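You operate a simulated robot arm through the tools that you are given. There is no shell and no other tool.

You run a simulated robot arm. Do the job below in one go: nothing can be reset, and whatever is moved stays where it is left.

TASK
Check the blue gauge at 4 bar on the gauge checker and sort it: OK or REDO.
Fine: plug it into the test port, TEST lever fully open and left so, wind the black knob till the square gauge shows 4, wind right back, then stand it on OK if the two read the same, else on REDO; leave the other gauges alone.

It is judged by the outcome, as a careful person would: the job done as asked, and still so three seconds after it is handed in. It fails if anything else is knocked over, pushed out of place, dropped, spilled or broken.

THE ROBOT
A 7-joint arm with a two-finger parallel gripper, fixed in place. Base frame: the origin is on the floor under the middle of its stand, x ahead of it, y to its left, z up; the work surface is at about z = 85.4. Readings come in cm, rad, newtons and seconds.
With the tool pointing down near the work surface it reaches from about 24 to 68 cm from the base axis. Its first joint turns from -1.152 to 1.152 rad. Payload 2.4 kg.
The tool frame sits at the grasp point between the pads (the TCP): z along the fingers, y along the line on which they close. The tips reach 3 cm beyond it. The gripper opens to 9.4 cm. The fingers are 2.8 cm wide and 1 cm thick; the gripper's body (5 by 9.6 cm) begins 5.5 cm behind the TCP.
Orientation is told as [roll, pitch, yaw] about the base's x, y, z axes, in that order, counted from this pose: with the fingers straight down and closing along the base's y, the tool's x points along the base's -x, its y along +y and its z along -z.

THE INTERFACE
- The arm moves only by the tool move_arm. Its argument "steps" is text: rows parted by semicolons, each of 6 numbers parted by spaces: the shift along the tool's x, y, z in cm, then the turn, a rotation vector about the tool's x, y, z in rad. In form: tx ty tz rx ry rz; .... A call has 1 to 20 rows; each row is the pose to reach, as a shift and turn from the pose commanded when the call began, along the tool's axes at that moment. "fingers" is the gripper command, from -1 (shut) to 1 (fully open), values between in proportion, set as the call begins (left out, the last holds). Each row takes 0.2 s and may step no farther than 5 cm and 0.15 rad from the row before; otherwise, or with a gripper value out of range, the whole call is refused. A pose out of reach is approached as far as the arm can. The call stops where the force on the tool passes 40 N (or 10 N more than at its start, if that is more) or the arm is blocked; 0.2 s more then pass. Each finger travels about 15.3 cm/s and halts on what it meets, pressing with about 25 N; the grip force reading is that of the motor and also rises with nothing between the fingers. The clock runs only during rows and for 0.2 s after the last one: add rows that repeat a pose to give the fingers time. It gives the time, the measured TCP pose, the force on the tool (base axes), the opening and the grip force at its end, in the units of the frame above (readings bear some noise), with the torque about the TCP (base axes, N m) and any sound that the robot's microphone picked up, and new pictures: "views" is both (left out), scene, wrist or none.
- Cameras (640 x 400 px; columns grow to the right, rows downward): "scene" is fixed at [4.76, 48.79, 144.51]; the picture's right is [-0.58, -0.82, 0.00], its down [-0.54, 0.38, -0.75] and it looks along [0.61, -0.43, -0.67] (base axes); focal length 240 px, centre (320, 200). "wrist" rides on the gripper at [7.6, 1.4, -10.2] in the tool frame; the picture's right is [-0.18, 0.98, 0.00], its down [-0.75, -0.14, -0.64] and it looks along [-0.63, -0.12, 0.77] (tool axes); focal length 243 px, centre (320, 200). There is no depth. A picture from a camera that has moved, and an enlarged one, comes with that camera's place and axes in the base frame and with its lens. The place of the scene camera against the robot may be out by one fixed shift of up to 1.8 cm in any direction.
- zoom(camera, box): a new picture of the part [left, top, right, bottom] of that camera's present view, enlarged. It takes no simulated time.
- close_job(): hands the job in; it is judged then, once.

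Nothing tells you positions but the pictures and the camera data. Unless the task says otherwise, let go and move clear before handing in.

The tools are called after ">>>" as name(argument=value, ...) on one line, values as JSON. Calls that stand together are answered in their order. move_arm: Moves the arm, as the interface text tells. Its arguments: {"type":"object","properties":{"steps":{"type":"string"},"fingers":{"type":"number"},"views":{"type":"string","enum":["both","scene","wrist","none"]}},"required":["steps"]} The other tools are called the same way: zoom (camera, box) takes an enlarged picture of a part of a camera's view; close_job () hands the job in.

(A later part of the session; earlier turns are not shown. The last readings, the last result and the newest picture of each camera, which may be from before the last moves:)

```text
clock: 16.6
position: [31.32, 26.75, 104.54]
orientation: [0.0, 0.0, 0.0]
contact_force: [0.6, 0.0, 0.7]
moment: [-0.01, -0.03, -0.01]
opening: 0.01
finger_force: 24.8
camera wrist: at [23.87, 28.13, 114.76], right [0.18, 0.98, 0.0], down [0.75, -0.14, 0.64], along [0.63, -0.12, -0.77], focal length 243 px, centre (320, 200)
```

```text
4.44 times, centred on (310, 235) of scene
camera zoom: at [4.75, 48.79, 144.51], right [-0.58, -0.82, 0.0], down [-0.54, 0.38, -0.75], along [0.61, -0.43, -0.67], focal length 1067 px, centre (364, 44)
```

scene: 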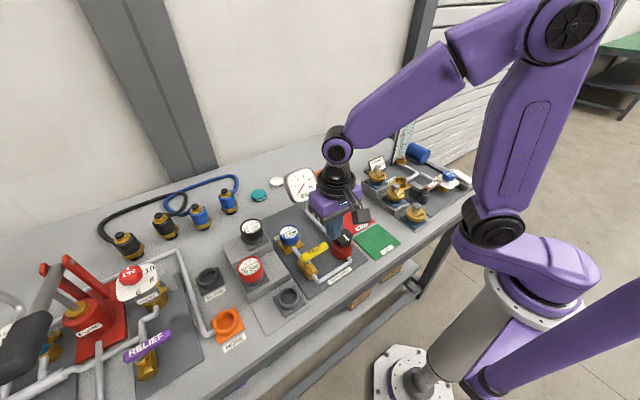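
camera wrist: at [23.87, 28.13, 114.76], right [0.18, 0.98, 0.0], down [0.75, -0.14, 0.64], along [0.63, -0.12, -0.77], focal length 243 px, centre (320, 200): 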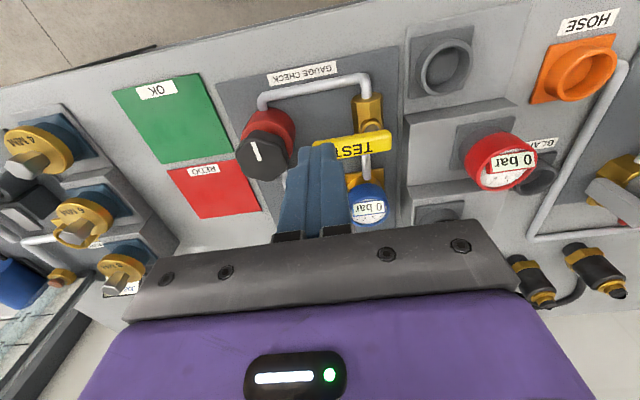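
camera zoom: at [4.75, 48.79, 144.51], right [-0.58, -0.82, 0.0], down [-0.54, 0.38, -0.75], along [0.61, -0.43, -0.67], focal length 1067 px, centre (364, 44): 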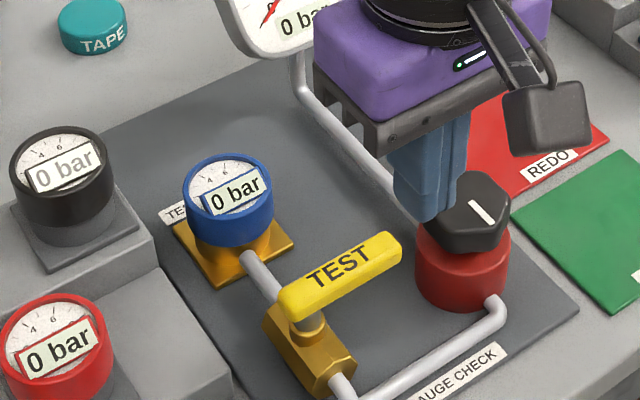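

The lever is where I expected. I'll lower the closed fingers beside its near side and push gently towards +x, which is anticlockwise, to see whether it opens that way.

>>> move_arm(steps="0 0 4 0 0 0; 0 0 8 0 0 0; 0 0 9.8 0 0 0; -0.5 0 9.8 0 0 0; -1 0 9.8 0 0 0; -1.4 0 9.8 0 0 0; -1.8 0 9.8 0 0 0; -2.2 0 9.8 0 0 0; -2.6 -0.1 9.8 0 0 0; -3 -0.2 9.8 0 0 0", fingers=-1)

>>> zoom(camera="wrist", box=[200, 60, 440, 210])

>>> zoom(camera="scene", box=[250, 190, 370, 280])

```text
clock: 18.6
position: [33.17, 26.69, 94.6]
orientation: [-0.01, 0.015, 0.009]
contact_force: [-9.5, 0.6, 0.6]
moment: [-0.09, 0.04, 0.01]
opening: 0.01
finger_force: 24.5
stopped in row 10: the force on the tool passed its limit at 44 N (the readings are from after the stop); the commanded pose is now the measured one
camera wrist: at [25.8, 28.14, 104.92], right [0.17, 0.98, -0.01], down [0.76, -0.13, 0.63], along [0.62, -0.12, -0.78], focal length 243 px, centre (320, 200)
```

scene: 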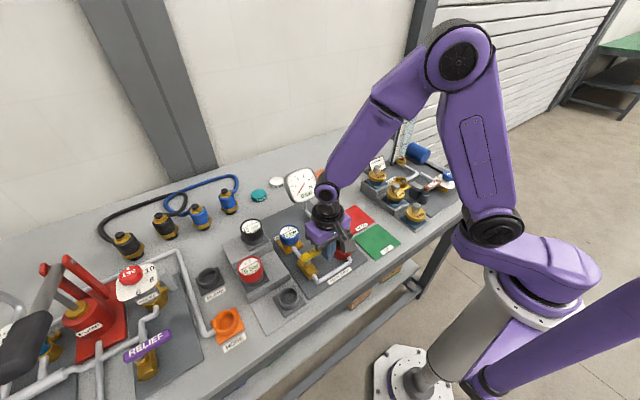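
wrist: 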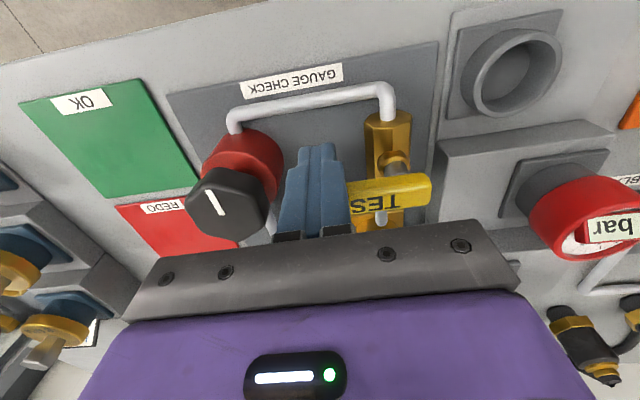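

```text
2.67 times, centred on (320, 135) of wrist
camera zoom: at [25.8, 28.14, 104.92], right [0.17, 0.98, -0.01], down [0.76, -0.13, 0.63], along [0.62, -0.12, -0.78], focal length 647 px, centre (320, 373)
```

zoom: 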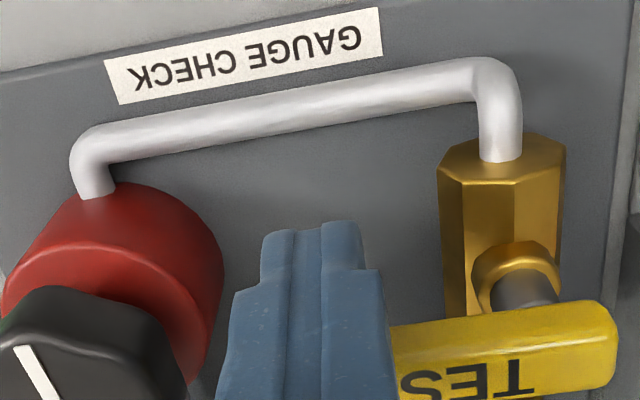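

```text
4.44 times, centred on (310, 235) of scene
camera zoom: at [4.73, 48.8, 144.51], right [-0.58, -0.82, 0.0], down [-0.54, 0.38, -0.75], along [0.61, -0.43, -0.67], focal length 1067 px, centre (364, 44)
```

zoom: 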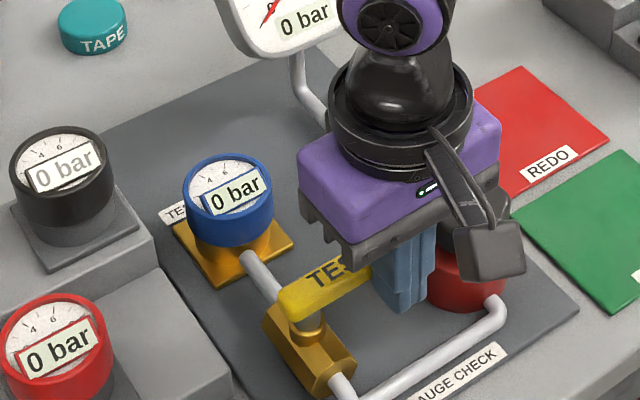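

The lever didn't give in that direction: the call stopped at 44 N and the lever hasn't moved. So it should open the other way. I'll back off, go over the lever and push from its far side towards the robot.

>>> move_arm(steps="0.8 0 0 -0.01 -0.015 0.009; 0.8 0 -3 -0.01 -0.015 0.009; 0.8 0 -6.5 -0.01 -0.015 0.009; -2.5 0 -6.5 -0.01 -0.015 0.009; -6.3 0 -6.5 -0.01 -0.015 0.009; -6.3 0 -6.5 -0.01 -0.015 0.009", fingers=-1)

>>> zoom(camera="wrist", box=[200, 20, 440, 170])

>>> zoom(camera="scene", box=[250, 190, 370, 280])

```text
clock: 20.0
position: [39.61, 26.87, 101.12]
orientation: [0.0, -0.002, -0.003]
contact_force: [0.8, -0.6, 0.5]
moment: [0.01, 0.04, 0.0]
opening: 0.0
finger_force: 25.4
camera wrist: at [32.13, 28.17, 111.3], right [0.19, 0.98, 0.0], down [0.75, -0.14, 0.64], along [0.63, -0.12, -0.77], focal length 243 px, centre (320, 200)
```

scene: 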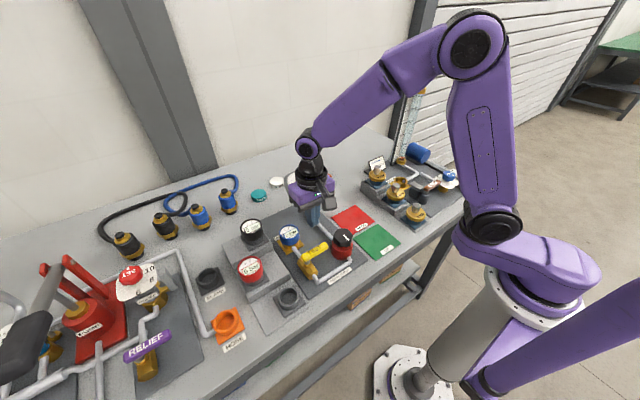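
wrist: 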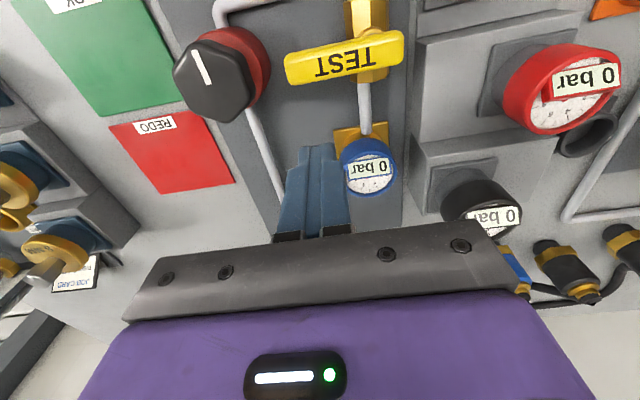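

```text
2.67 times, centred on (320, 95) of wrist
camera zoom: at [32.13, 28.17, 111.3], right [0.19, 0.98, 0.0], down [0.75, -0.14, 0.64], along [0.63, -0.12, -0.77], focal length 647 px, centre (320, 480)
```

zoom: 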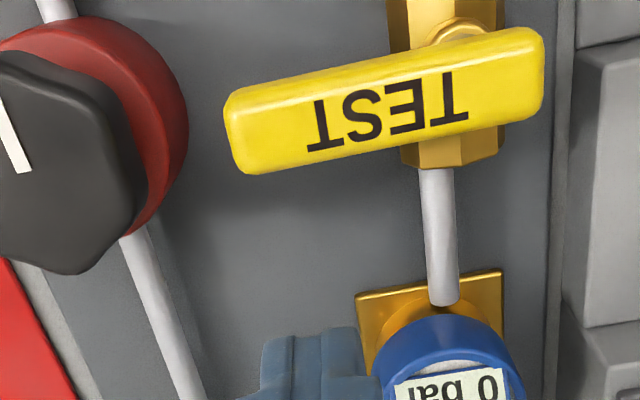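

```text
4.44 times, centred on (310, 235) of scene
camera zoom: at [4.76, 48.79, 144.51], right [-0.58, -0.82, 0.0], down [-0.54, 0.39, -0.75], along [0.61, -0.43, -0.67], focal length 1067 px, centre (364, 44)
```

zoom: 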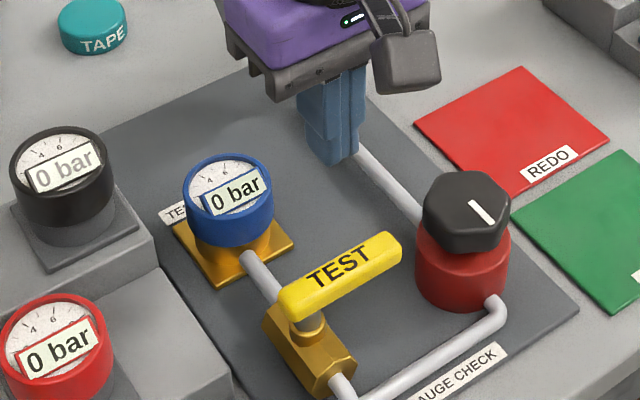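

Still at its start angle, with its centre line at x about 35.4. I'll lower on the far side and push towards -x in small steps along its arc.

>>> move_arm(steps="0 0 3.5 0 0 0; 0 0 6.5 0 0 0; 1.4 -0.2 6.5 0 0 0; 1.95 -0.2 6.5 0 0 0; 2.25 -0.35 6.5 0 0 0; 2.54 -0.5 6.5 0 0 0; 2.83 -0.6 6.5 0 0 0; 3.12 -0.7 6.5 0 0 0; 3.45 -0.74 6.5 0 0 0; 3.8 -0.78 6.5 0 0 0; 4.15 -0.82 6.5 0 0 0; 4.48 -0.85 6.5 0 0 0", fingers=-1)

>>> zoom(camera="wrist", box=[200, 20, 440, 170])

>>> zoom(camera="scene", box=[250, 190, 370, 280])

```text
clock: 22.6
position: [35.08, 25.81, 94.58]
orientation: [-0.001, -0.001, -0.002]
contact_force: [0.1, -1.1, -0.1]
moment: [0.02, -0.02, 0.01]
opening: 0.0
finger_force: 24.9
camera wrist: at [27.67, 27.32, 104.72], right [0.19, 0.98, 0.0], down [0.75, -0.14, 0.64], along [0.63, -0.12, -0.77], focal length 243 px, centre (320, 200)
```

scene: 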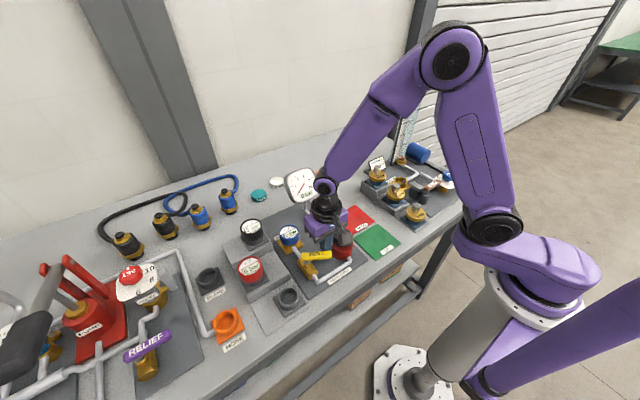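
wrist: 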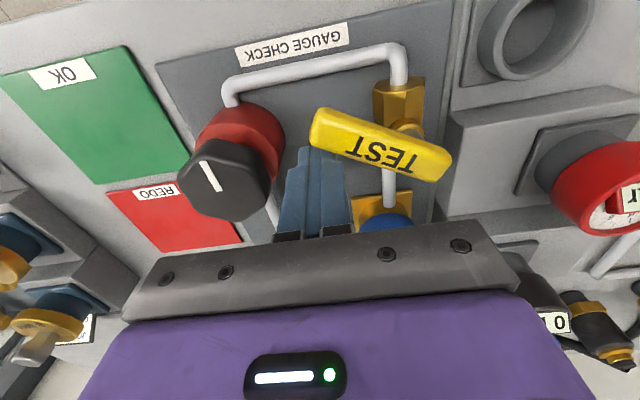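

```text
2.67 times, centred on (320, 95) of wrist
camera zoom: at [27.67, 27.32, 104.72], right [0.19, 0.98, 0.0], down [0.75, -0.14, 0.64], along [0.63, -0.12, -0.77], focal length 647 px, centre (320, 480)
```

zoom: 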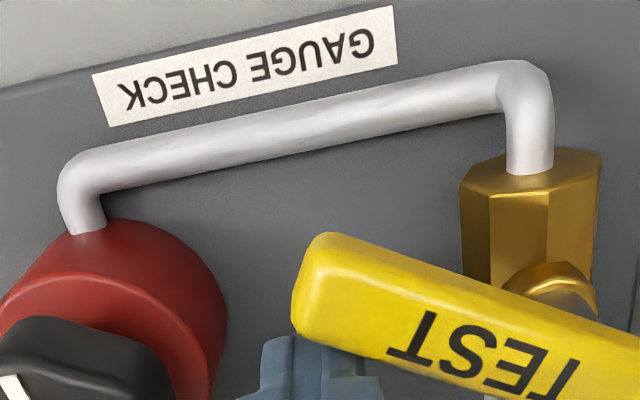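

```text
4.44 times, centred on (310, 235) of scene
camera zoom: at [4.76, 48.79, 144.51], right [-0.58, -0.82, 0.0], down [-0.54, 0.38, -0.75], along [0.61, -0.43, -0.67], focal length 1067 px, centre (364, 44)
```

zoom: 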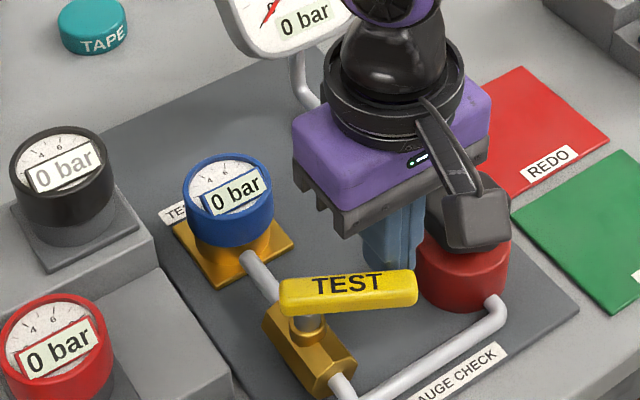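

It's turning freely this way and is now about 30° round. I'll continue along the arc to the end stop.

>>> move_arm(steps="0.36 0.04 0 0 0 0; 0.72 0.09 0 0 0 0; 1.1 0.17 0 0 0 0; 1.46 0.27 0 0 0 0; 1.8 0.42 0 0 0 0; 2.17 0.59 0 0 0 0; 2.5 0.8 0 0 0 0; 2.84 1.02 0 0 0 0; 3.15 1.28 0 0 0 0; 3.46 1.56 0 0 0 0; 3.74 1.88 0 0 0 0; 3.99 2.21 0 0 0 0; 4.2 2.55 0 0 0 0; 4.4 2.9 0 0 0 0; 4.58 3.3 0 0 0 0; 4.72 3.76 0 0 0 0; 4.8 4.0 0 0 0 0; 4.8 4.2 0 0 0 0; 4.8 4.4 0 0 0 0; 4.8 4.6 0 0 0 0", fingers=-1)

>>> zoom(camera="wrist", box=[200, 60, 440, 210])

>>> zoom(camera="scene", box=[250, 190, 370, 280])

```text
clock: 26.7
position: [30.58, 29.72, 94.42]
orientation: [-0.011, 0.007, -0.01]
contact_force: [1.2, -9.4, 7.4]
moment: [0.01, 0.0, 0.01]
opening: 0.0
finger_force: 24.7
stopped in row 20: the force on the tool passed its limit at 43 N (the readings are from after the stop); the commanded pose is now the measured one
camera wrist: at [23.09, 31.28, 104.76], right [0.19, 0.98, -0.01], down [0.76, -0.14, 0.64], along [0.62, -0.13, -0.77], focal length 243 px, centre (320, 200)
```

scene: 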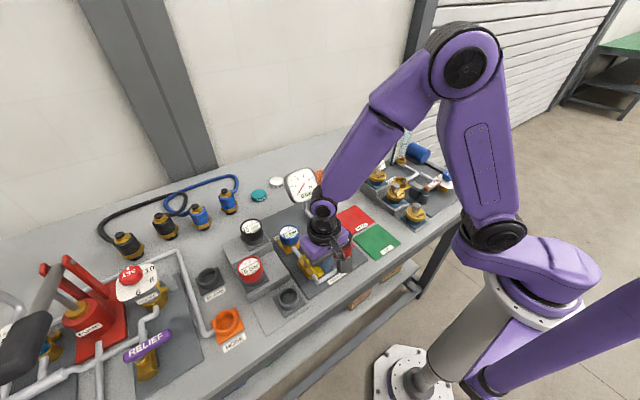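
wrist: 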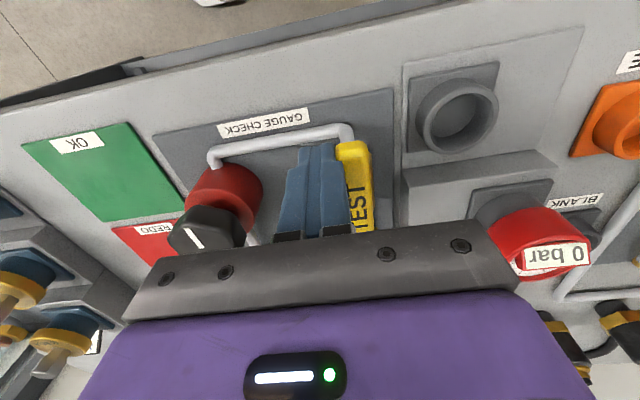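

```text
2.67 times, centred on (320, 135) of wrist
camera zoom: at [23.09, 31.28, 104.76], right [0.19, 0.98, -0.01], down [0.76, -0.14, 0.64], along [0.62, -0.13, -0.77], focal length 647 px, centre (320, 373)
```

zoom: 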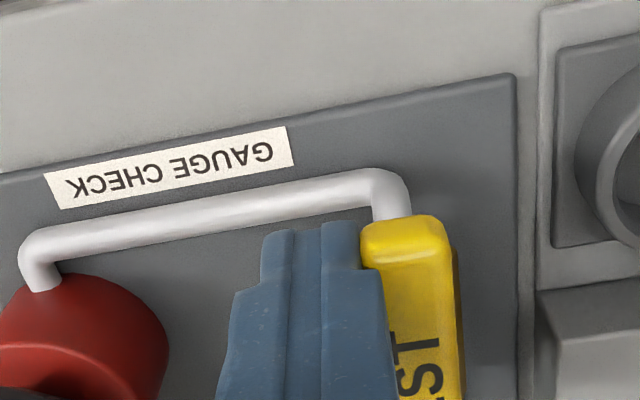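

```text
4.44 times, centred on (310, 235) of scene
camera zoom: at [4.75, 48.76, 144.53], right [-0.58, -0.82, 0.0], down [-0.54, 0.39, -0.75], along [0.61, -0.43, -0.67], focal length 1067 px, centre (364, 44)
```

zoom: 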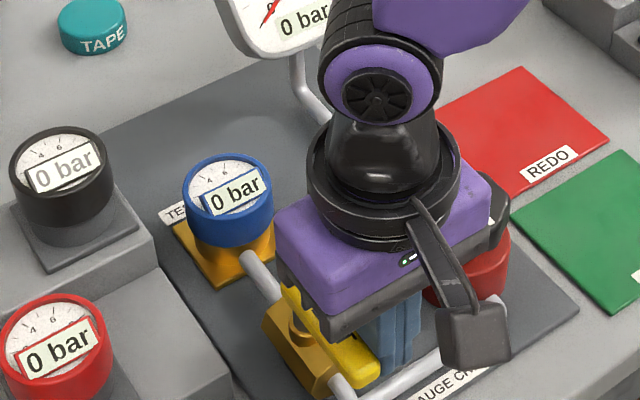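

The lever has reached its end stop, in line with the pipe, so it's fully open. I'll back off without touching it, rise, and move above the black knob.

>>> move_arm(steps="0 -1 0 -0.011 -0.007 -0.01; 0 -2 0 -0.011 -0.007 -0.01; 0 -2 -4 -0.011 -0.007 -0.01; 0 -2 -8.5 -0.011 -0.007 -0.01; -2 -5 -11 -0.011 -0.007 -0.01; -4 -8.5 -11 -0.011 -0.007 -0.01; -5.1 -10.4 -11 -0.011 -0.007 -0.01; -5.1 -10.4 -11 -0.011 -0.007 -0.01", fingers=-1)

>>> zoom(camera="wrist", box=[220, 30, 460, 180])

>>> zoom(camera="scene", box=[250, 160, 400, 280])

```text
clock: 28.5
position: [35.67, 19.65, 105.38]
orientation: [0.002, -0.002, 0.003]
contact_force: [0.4, 0.1, -0.3]
moment: [0.0, -0.01, 0.0]
opening: 0.0
finger_force: 24.7
camera wrist: at [28.11, 20.87, 115.71], right [0.18, 0.98, 0.0], down [0.75, -0.14, 0.64], along [0.63, -0.12, -0.77], focal length 243 px, centre (320, 200)
```

scene: 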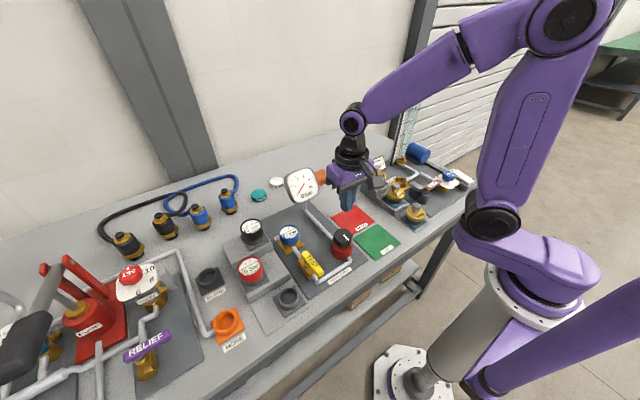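
wrist: 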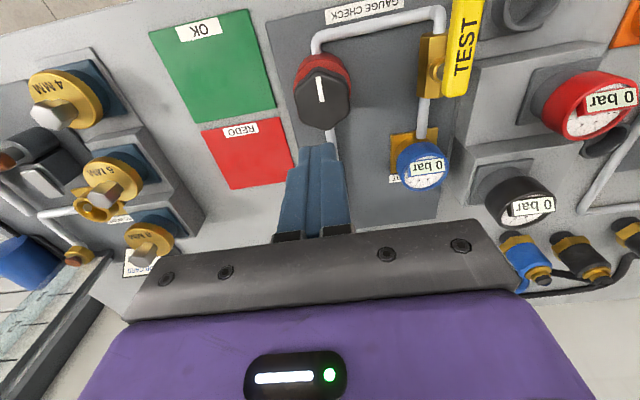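

```text
2.67 times, centred on (340, 105) of wrist
camera zoom: at [28.11, 20.87, 115.71], right [0.18, 0.98, 0.0], down [0.75, -0.14, 0.64], along [0.63, -0.12, -0.77], focal length 647 px, centre (267, 453)
```

zoom: 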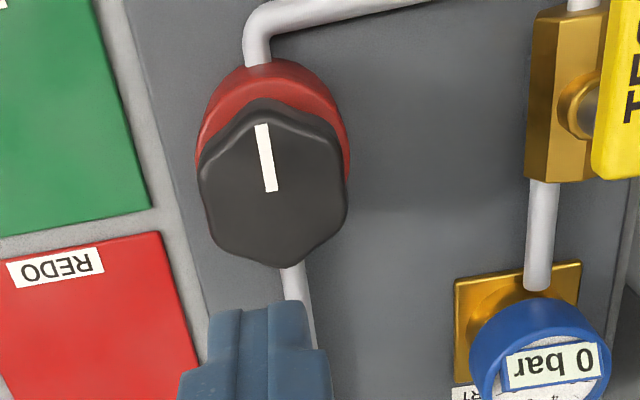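

```text
3.33 times, centred on (325, 220) of scene
camera zoom: at [4.76, 48.79, 144.51], right [-0.58, -0.82, 0.0], down [-0.54, 0.39, -0.75], along [0.61, -0.43, -0.67], focal length 800 px, centre (303, 133)
```

zoom: 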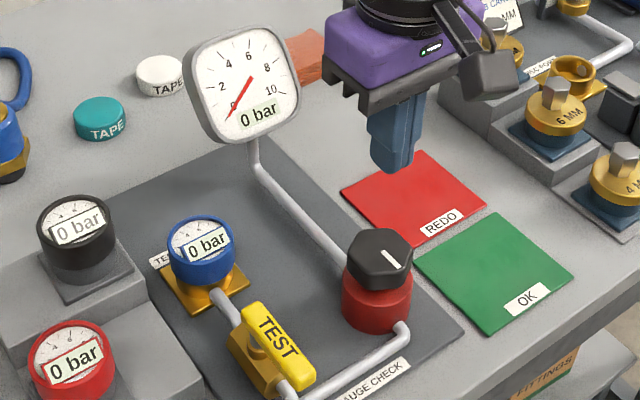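

The lever stays in line. The knob's hex top is at about (35.75, 19.7), with flats facing ±y, which suits the fingers as they are. I'll open and come down part way to check the height.

>>> move_arm(steps="-0.05 0.05 0 0 0 0; -0.05 0.05 4 0 0 0; -0.05 0.05 8 0 0 0; -0.05 0.05 9.4 0 0 0; -0.05 0.05 9.4 0 0 0", fingers=0.75)

>>> zoom(camera="wrist", box=[200, 60, 440, 210])

>>> zoom(camera="scene", box=[270, 160, 390, 280])

```text
clock: 29.7
position: [35.65, 19.62, 96.08]
orientation: [0.003, -0.002, 0.002]
contact_force: [-0.1, -0.3, 0.7]
moment: [-0.02, 0.0, 0.01]
opening: 8.23
finger_force: 0.1
camera wrist: at [28.08, 20.95, 106.3], right [0.18, 0.98, 0.0], down [0.75, -0.14, 0.64], along [0.63, -0.12, -0.77], focal length 243 px, centre (320, 200)
```

scene: 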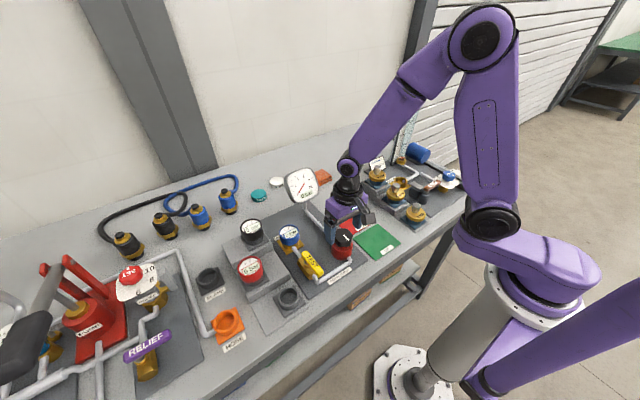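
wrist: 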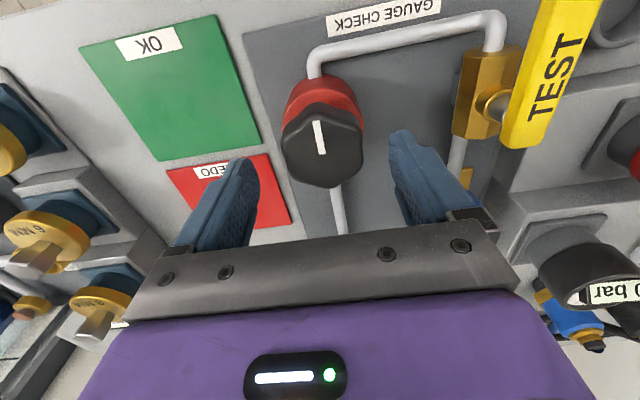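

```text
2.67 times, centred on (320, 135) of wrist
camera zoom: at [28.08, 20.95, 106.3], right [0.18, 0.98, 0.0], down [0.75, -0.14, 0.64], along [0.63, -0.12, -0.77], focal length 647 px, centre (320, 373)
```

zoom: 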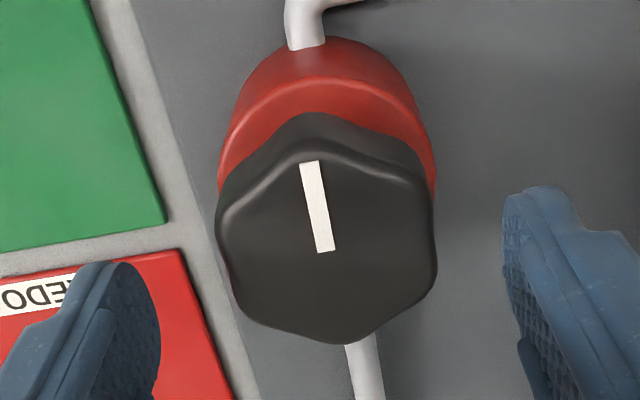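

```text
3.33 times, centred on (330, 220) of scene
camera zoom: at [4.76, 48.79, 144.51], right [-0.58, -0.82, 0.0], down [-0.54, 0.38, -0.75], along [0.61, -0.43, -0.67], focal length 800 px, centre (287, 133)
```

zoom: 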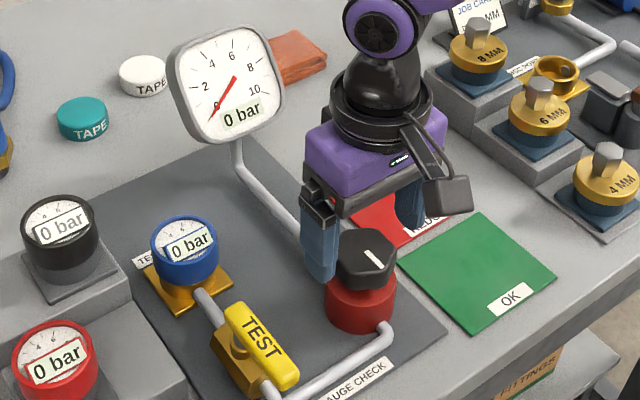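

>>> zoom(camera="scene", box=[318, 215, 368, 270])

>>> zoom(camera="wrist", box=[270, 65, 380, 195])

```text
7.27 times, centred on (343, 242) of scene
camera zoom: at [4.76, 48.79, 144.51], right [-0.58, -0.82, 0.0], down [-0.54, 0.38, -0.75], along [0.61, -0.43, -0.67], focal length 1746 px, centre (153, -109)
```

zoom: 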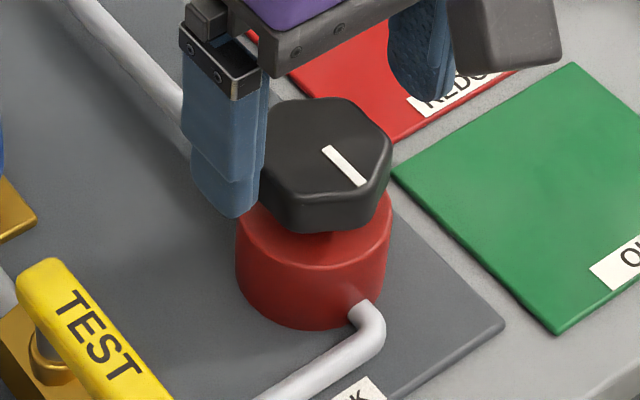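

```text
3.08 times, centred on (325, 130) of wrist
camera zoom: at [28.08, 20.95, 106.3], right [0.18, 0.98, 0.0], down [0.75, -0.14, 0.64], along [0.63, -0.12, -0.77], focal length 746 px, centre (305, 415)
```

zoom: 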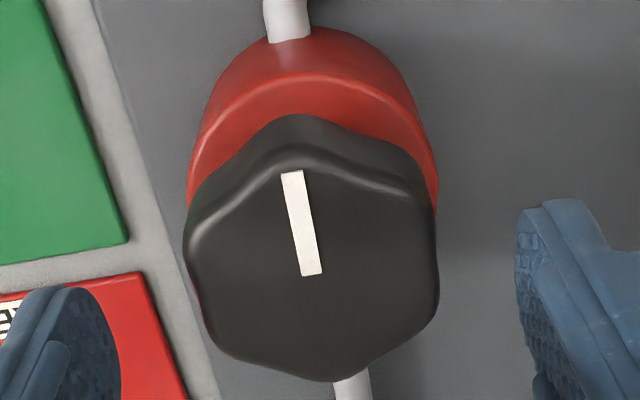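

The knob's top is at z about 93 and its centre at about (35.4, 19.75). It stands slightly above the wider red body, so I'll stop with the fingertips just above the red and then close on the flats.

>>> move_arm(steps="0.27 0.18 0 0 0 0; 0.27 0.18 1.3 0 0 0; 0.27 0.18 2.6 0 0 0; 0.27 0.18 2.6 0 0 0", fingers=0.75)

>>> zoom(camera="scene", box=[318, 205, 368, 270])

>>> zoom(camera="wrist", box=[220, 90, 420, 240])

```text
clock: 30.7
position: [35.58, 19.66, 93.51]
orientation: [0.003, -0.003, 0.003]
contact_force: [-0.2, -0.8, 0.1]
moment: [0.01, -0.02, 0.0]
opening: 8.25
finger_force: 0.1
camera wrist: at [27.92, 21.1, 103.77], right [0.18, 0.98, 0.0], down [0.75, -0.14, 0.64], along [0.63, -0.12, -0.77], focal length 243 px, centre (320, 200)
```

scene: 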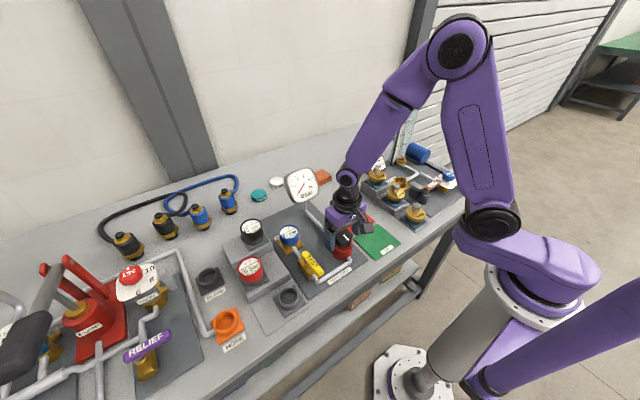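
wrist: 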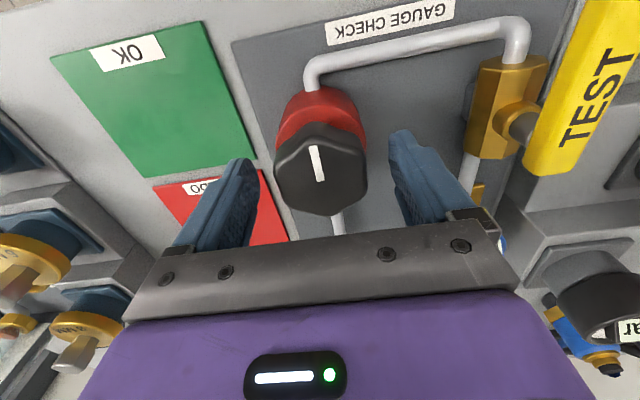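

```text
6.15 times, centred on (343, 238) of scene
camera zoom: at [4.76, 48.79, 144.51], right [-0.58, -0.82, 0.0], down [-0.54, 0.38, -0.75], along [0.61, -0.43, -0.67], focal length 1477 px, centre (178, -31)
```

zoom: 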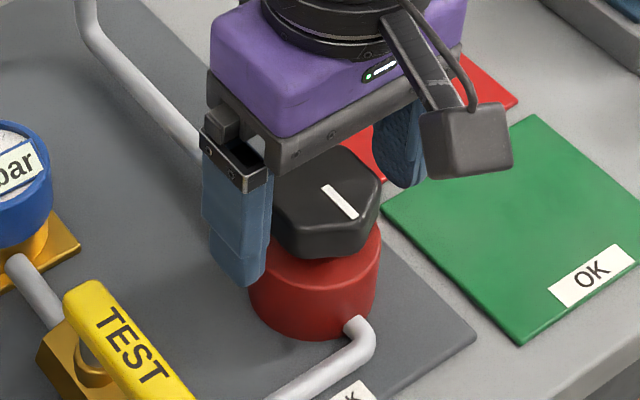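

```text
2.67 times, centred on (320, 165) of wrist
camera zoom: at [27.92, 21.1, 103.77], right [0.18, 0.98, 0.0], down [0.75, -0.14, 0.64], along [0.63, -0.12, -0.77], focal length 647 px, centre (320, 293)
```

zoom: 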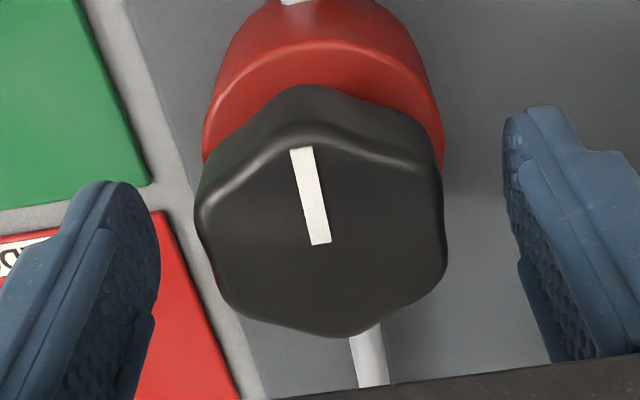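

Aligned. Closing on the knob's flats.

>>> move_arm(steps="0.1 0.03 0 0 0 0; 0.1 0.03 0 0 0 0; 0.1 0.03 0 0 0 0; 0.1 0.03 0 0 0 0", fingers=-1)

>>> zoom(camera="scene", box=[270, 160, 370, 270])

```text
clock: 31.7
position: [35.53, 19.76, 93.44]
orientation: [0.003, -0.004, 0.002]
contact_force: [7.8, 6.0, -6.2]
moment: [0.17, -0.14, 0.08]
opening: 5.13
finger_force: 44.8
camera wrist: at [27.87, 21.15, 103.76], right [0.18, 0.98, 0.01], down [0.75, -0.14, 0.65], along [0.64, -0.11, -0.76], focal length 243 px, centre (320, 200)
```

scene: 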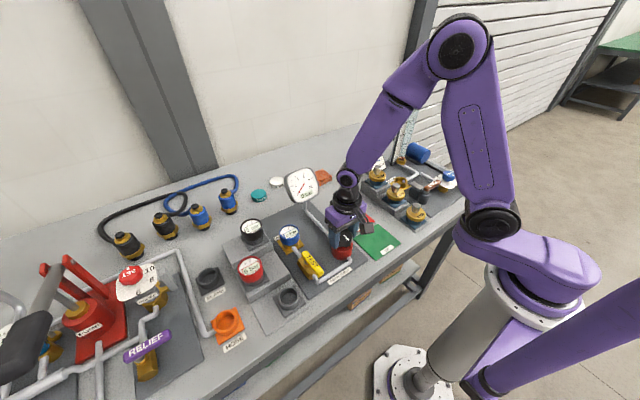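
wrist: 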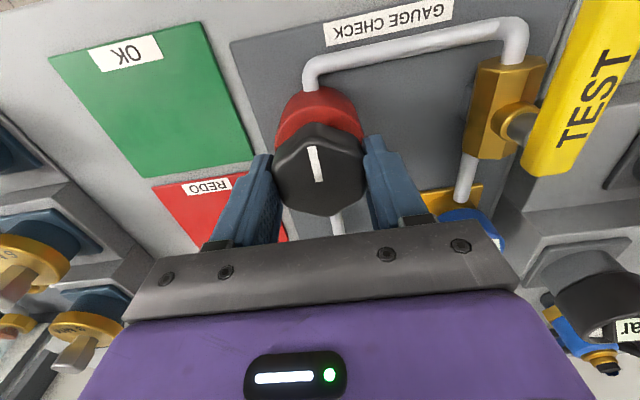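

```text
3.64 times, centred on (320, 215) of scene
camera zoom: at [4.79, 48.81, 144.51], right [-0.58, -0.82, 0.0], down [-0.54, 0.38, -0.75], along [0.61, -0.43, -0.67], focal length 873 px, centre (320, 146)
```

zoom: 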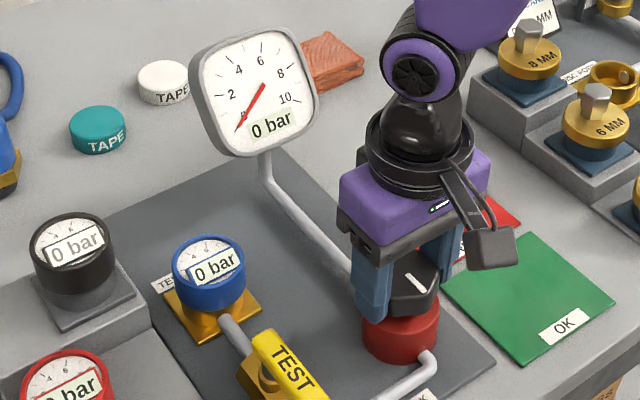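

The knob is gripped at 5.1 cm. I'll turn it clockwise a little and watch both gauges.

>>> move_arm(steps="0 0 0 0 0 0.08; 0 0 0 0 0 0.16; 0 0 0 0 0 0.24; 0 0 0 0 0 0.32; 0 0 0 0 0 0.4; 0 0 0 0 0 0.48", fingers=-1)

>>> zoom(camera="scene", box=[270, 160, 370, 270])

```text
clock: 33.1
position: [35.44, 19.93, 93.65]
orientation: [0.006, -0.003, -0.479]
contact_force: [2.5, 13.4, -1.4]
moment: [0.29, -0.12, 0.83]
opening: 5.09
finger_force: 45.5
camera wrist: at [29.35, 24.56, 103.84], right [0.62, 0.79, 0.01], down [0.6, -0.47, 0.64], along [0.51, -0.39, -0.77], focal length 243 px, centre (320, 200)
```

scene: 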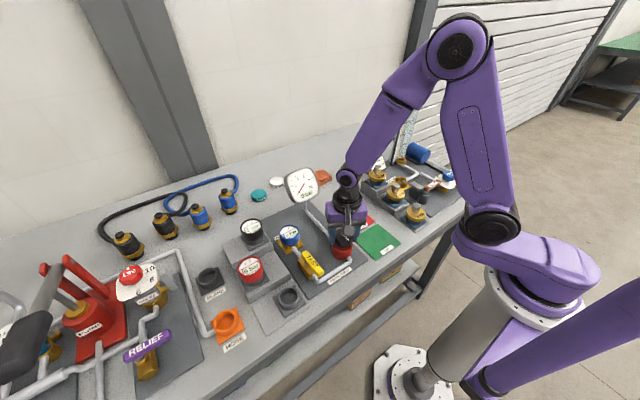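
wrist: 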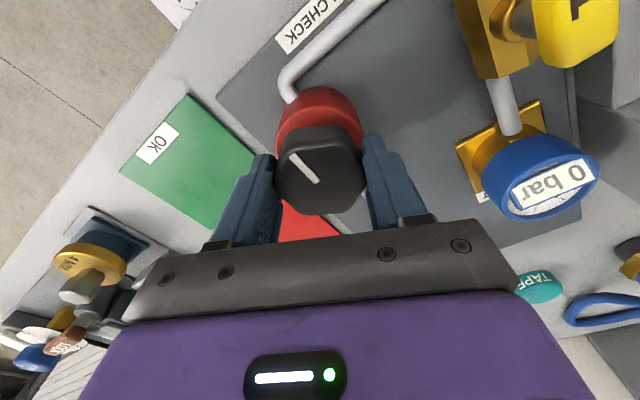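

```text
3.64 times, centred on (320, 215) of scene
camera zoom: at [4.76, 48.83, 144.5], right [-0.58, -0.82, 0.0], down [-0.54, 0.38, -0.75], along [0.61, -0.43, -0.67], focal length 873 px, centre (320, 146)
```

zoom: 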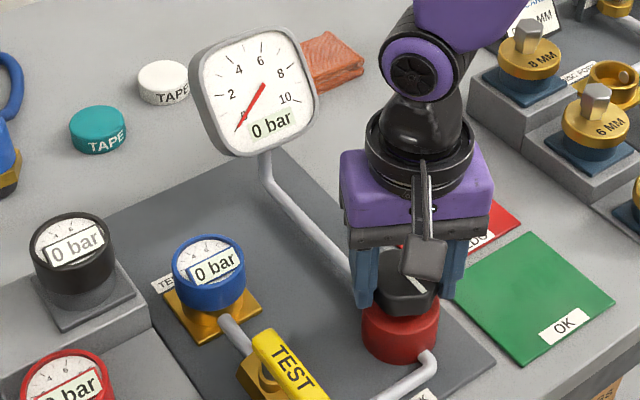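

The knob didn't turn clockwise: the fingers slipped round it and the gauge stayed at 0. It must be against its stop that way, so I'll turn back and try anticlockwise.

>>> move_arm(steps="0 0 0 0 0 -0.08; 0 0 0 0 0 -0.16; 0 0 0 0 0 -0.24; 0 0 0 0 0 -0.32; 0 0 0 0 0 -0.4; 0 0 0 0 0 -0.48; 0 0 0 0 0 -0.48", fingers=-1)

>>> zoom(camera="scene", box=[270, 160, 370, 270])

>>> zoom(camera="wrist", box=[220, 80, 420, 230])

```text
clock: 34.7
position: [35.41, 19.85, 93.48]
orientation: [0.002, -0.004, 0.0]
contact_force: [5.2, 0.4, 37.2]
moment: [0.16, -0.39, 0.01]
opening: 5.12
finger_force: 45.2
camera wrist: at [27.82, 21.16, 103.76], right [0.18, 0.98, 0.0], down [0.75, -0.14, 0.65], along [0.63, -0.11, -0.76], focal length 243 px, centre (320, 200)
```

scene: 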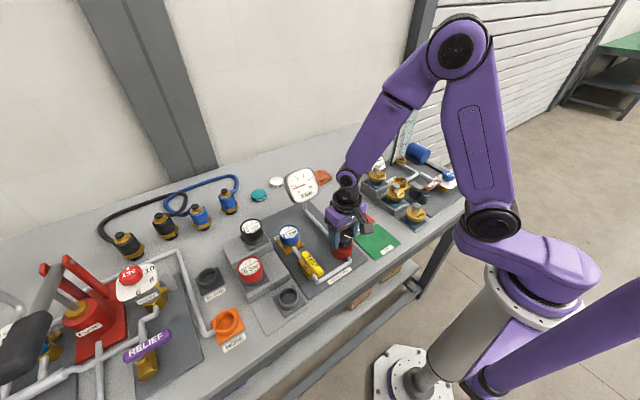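
wrist: 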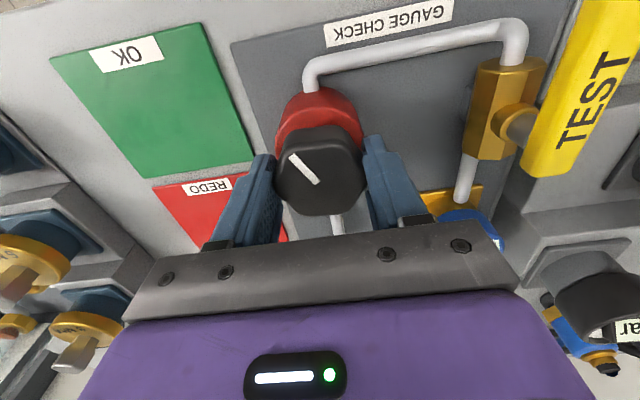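

```text
3.64 times, centred on (320, 215) of scene
camera zoom: at [4.73, 48.77, 144.52], right [-0.58, -0.82, 0.0], down [-0.54, 0.39, -0.75], along [0.61, -0.43, -0.67], focal length 873 px, centre (320, 146)
```

zoom: 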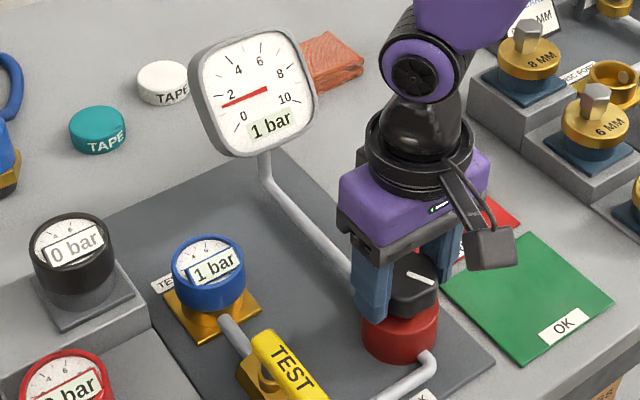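

```text
2.67 times, centred on (320, 155) of wrist
camera zoom: at [27.82, 21.16, 103.76], right [0.18, 0.98, 0.0], down [0.75, -0.14, 0.65], along [0.63, -0.11, -0.76], focal length 647 px, centre (320, 320)
```

zoom: 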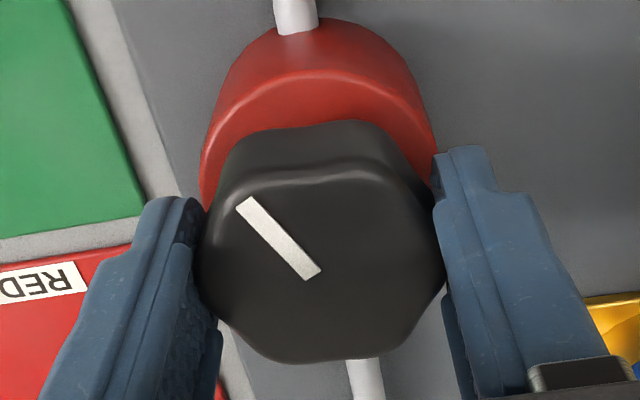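

Anticlockwise raises it: both gauges now show 1 bar. The jaws ended up off the knob's flats after that slip, so I'll look at the dial, release, and re-grip squarely with the hand turned back to give room to wind.

>>> zoom(camera="scene", box=[280, 160, 324, 205])

>>> move_arm(steps="0 0 0 0 0 0; 0 0 -0.1 0 0 0; 0 0 -0.1 0 0 0; 0 0 -0.1 0 0 0.12; 0 0 -0.1 0 0 0.24; 0 0 -0.1 0 0 0.36; 0 0 -0.1 0 0 0.48; 0 0 -0.1 0 0 0.57; 0 0 -0.1 0 0 0.57", fingers=0.75)

>>> zoom(camera="wrist", box=[220, 80, 420, 230])

>>> zoom(camera="scene", box=[270, 160, 370, 270])

```text
8.89 times, centred on (302, 182) of scene
camera zoom: at [4.73, 48.77, 144.52], right [-0.58, -0.82, 0.0], down [-0.54, 0.39, -0.75], along [0.61, -0.43, -0.67], focal length 2134 px, centre (480, 356)
```

zoom: 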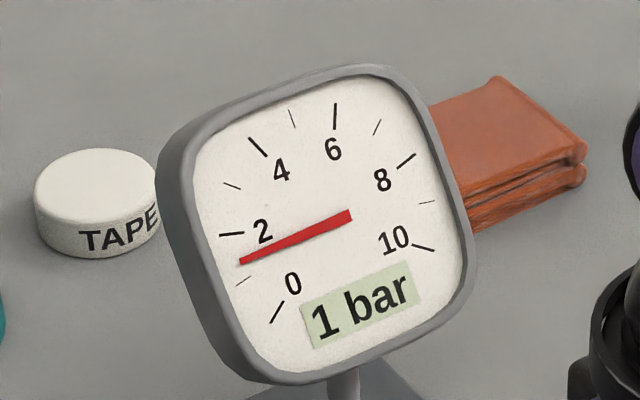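

```text
clock: 36.7
position: [35.27, 19.75, 93.54]
orientation: [0.003, 0.001, -0.57]
contact_force: [-0.6, -0.7, 0.3]
moment: [-0.02, 0.03, 0.01]
opening: 8.24
finger_force: 0.0
camera wrist: at [29.73, 25.11, 103.86], right [0.69, 0.73, 0.0], down [0.56, -0.53, 0.64], along [0.47, -0.44, -0.77], focal length 243 px, centre (320, 200)
```

scene: 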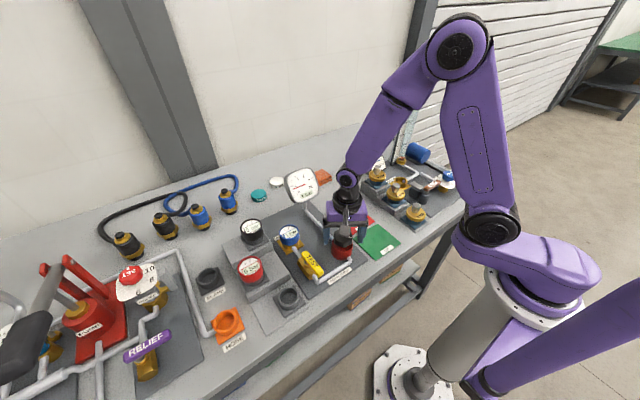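
wrist: 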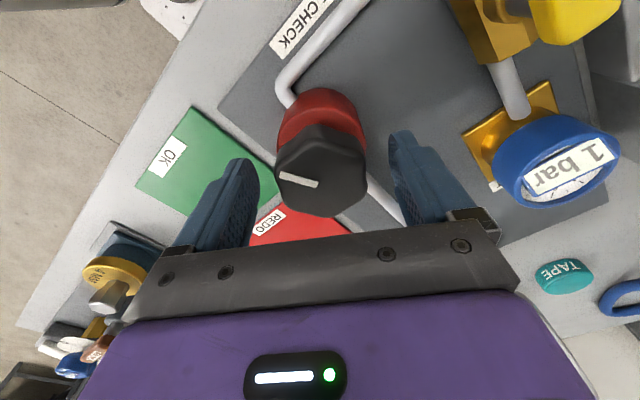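

```text
2.67 times, centred on (320, 155) of wrist
camera zoom: at [29.73, 25.11, 103.86], right [0.69, 0.73, 0.0], down [0.56, -0.53, 0.64], along [0.47, -0.44, -0.77], focal length 647 px, centre (320, 320)
```

zoom: 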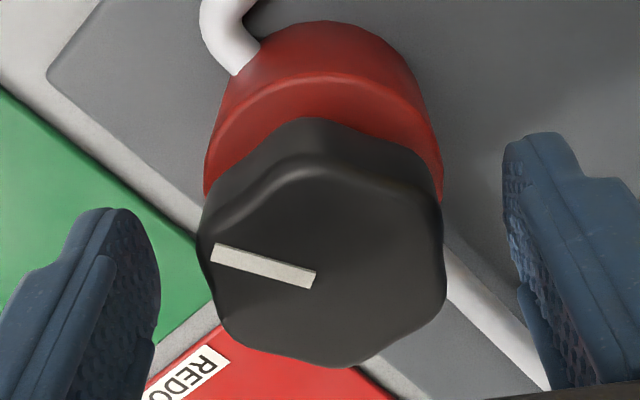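

```text
3.64 times, centred on (320, 215) of scene
camera zoom: at [4.76, 48.79, 144.51], right [-0.58, -0.82, 0.0], down [-0.54, 0.38, -0.75], along [0.61, -0.43, -0.67], focal length 873 px, centre (320, 146)
```

zoom: 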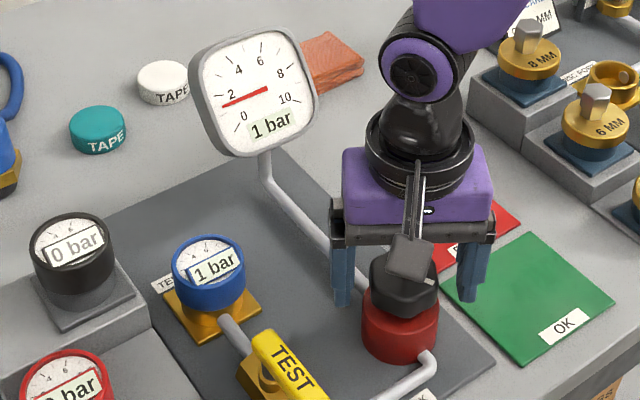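

The needle sits near 1.45 after about 27° of turn, so 4 bar should take about 48° more. The jaws are now square to the flats, so I'll close and wind anticlockwise.

>>> move_arm(steps="0 -0.1 0 0 0 0; 0 -0.1 0 0 0 0; 0 -0.1 0 0 0 0; 0 -0.1 0 0 0 0", fingers=-1)

>>> move_arm(steps="0 0 0 0 0 -0.08; 0 0 0 0 0 -0.16; 0 0 0 0 0 -0.24; 0 0 0 0 0 -0.32; 0 0 0 0 0 -0.4; 0 0 0 0 0 -0.48; 0 0 0 0 0 -0.48")

>>> zoom(camera="scene", box=[280, 160, 324, 205])

>>> zoom(camera="wrist", box=[220, 80, 420, 230])

>>> zoom(camera="scene", box=[270, 160, 370, 270])

```text
clock: 37.7
position: [35.37, 19.95, 93.54]
orientation: [0.006, -0.002, -0.567]
contact_force: [8.4, 14.5, -16.6]
moment: [0.52, -0.17, 0.05]
opening: 5.14
finger_force: 45.1
camera wrist: at [29.71, 25.12, 103.85], right [0.68, 0.73, 0.01], down [0.56, -0.53, 0.64], along [0.47, -0.44, -0.77], focal length 243 px, centre (320, 200)
```

scene: 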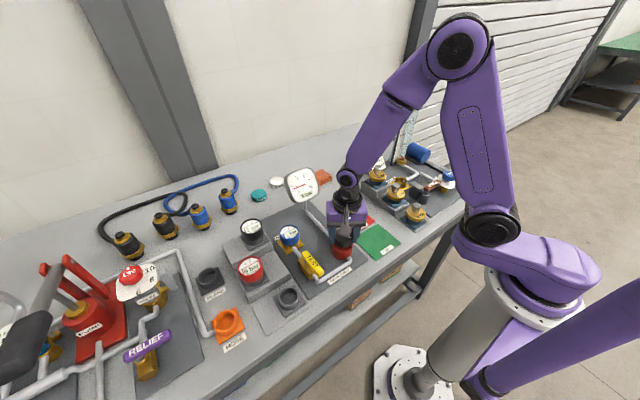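
wrist: 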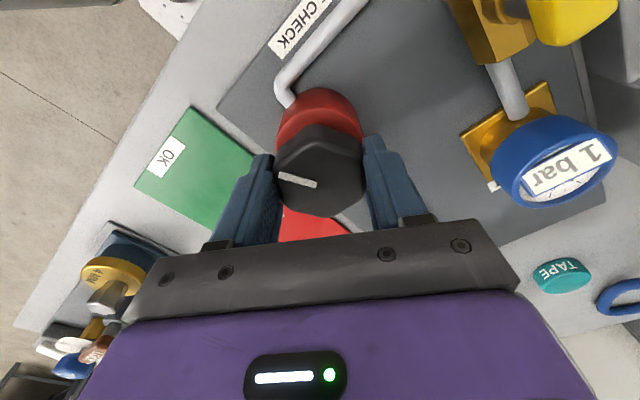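

```text
clock: 39.3
position: [35.38, 19.79, 93.69]
orientation: [0.004, -0.005, -0.087]
contact_force: [6.8, 26.2, -12.6]
moment: [0.56, 0.4, 0.07]
opening: 5.14
finger_force: 44.4
camera wrist: at [27.86, 21.82, 103.84], right [0.27, 0.96, 0.01], down [0.73, -0.21, 0.65], along [0.62, -0.17, -0.76], focal length 243 px, centre (320, 200)
```

scene: 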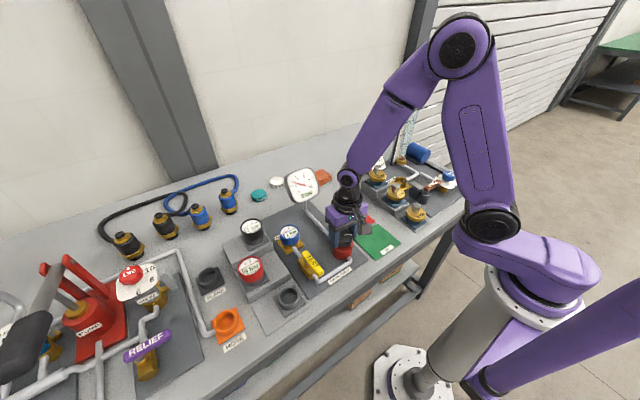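
wrist: 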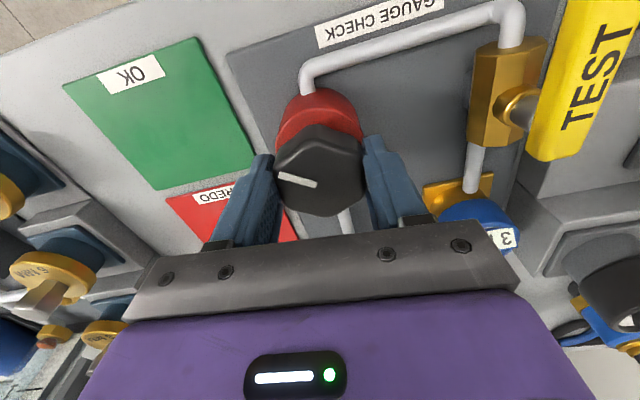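

```text
8.89 times, centred on (302, 182) of scene
camera zoom: at [4.79, 48.87, 144.48], right [-0.58, -0.82, 0.0], down [-0.54, 0.38, -0.75], along [0.61, -0.43, -0.67], focal length 2134 px, centre (480, 356)
```

zoom: 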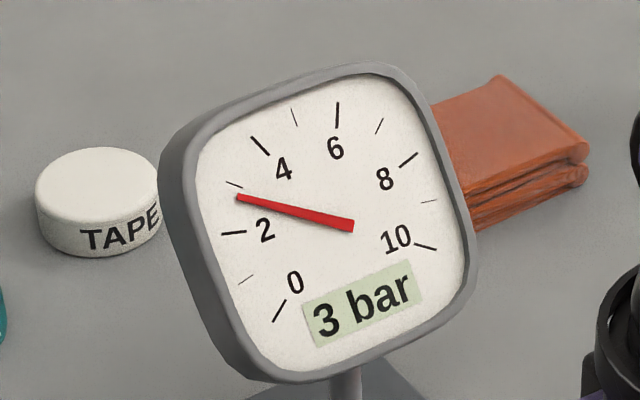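

```text
2.67 times, centred on (320, 155) of wrist
camera zoom: at [27.86, 21.82, 103.84], right [0.27, 0.96, 0.01], down [0.73, -0.21, 0.65], along [0.62, -0.17, -0.76], focal length 647 px, centre (320, 320)
```

zoom: 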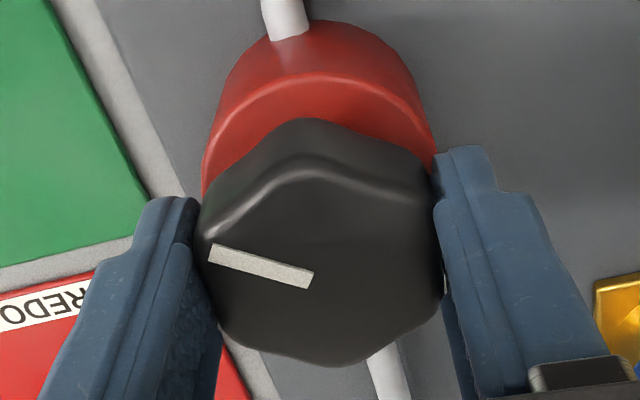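

```text
3.64 times, centred on (320, 215) of scene
camera zoom: at [4.79, 48.87, 144.48], right [-0.58, -0.82, 0.0], down [-0.54, 0.38, -0.75], along [0.61, -0.43, -0.67], focal length 873 px, centre (320, 146)
```

zoom: 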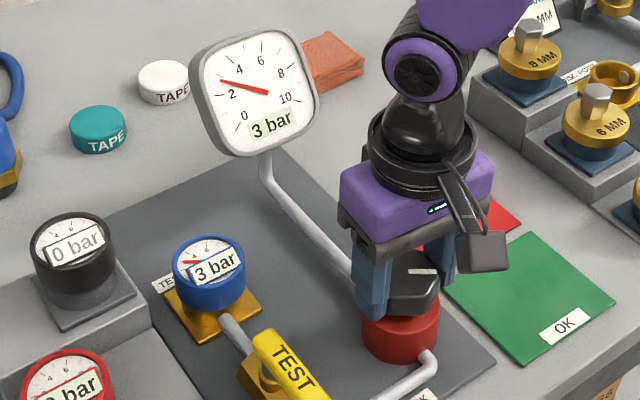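

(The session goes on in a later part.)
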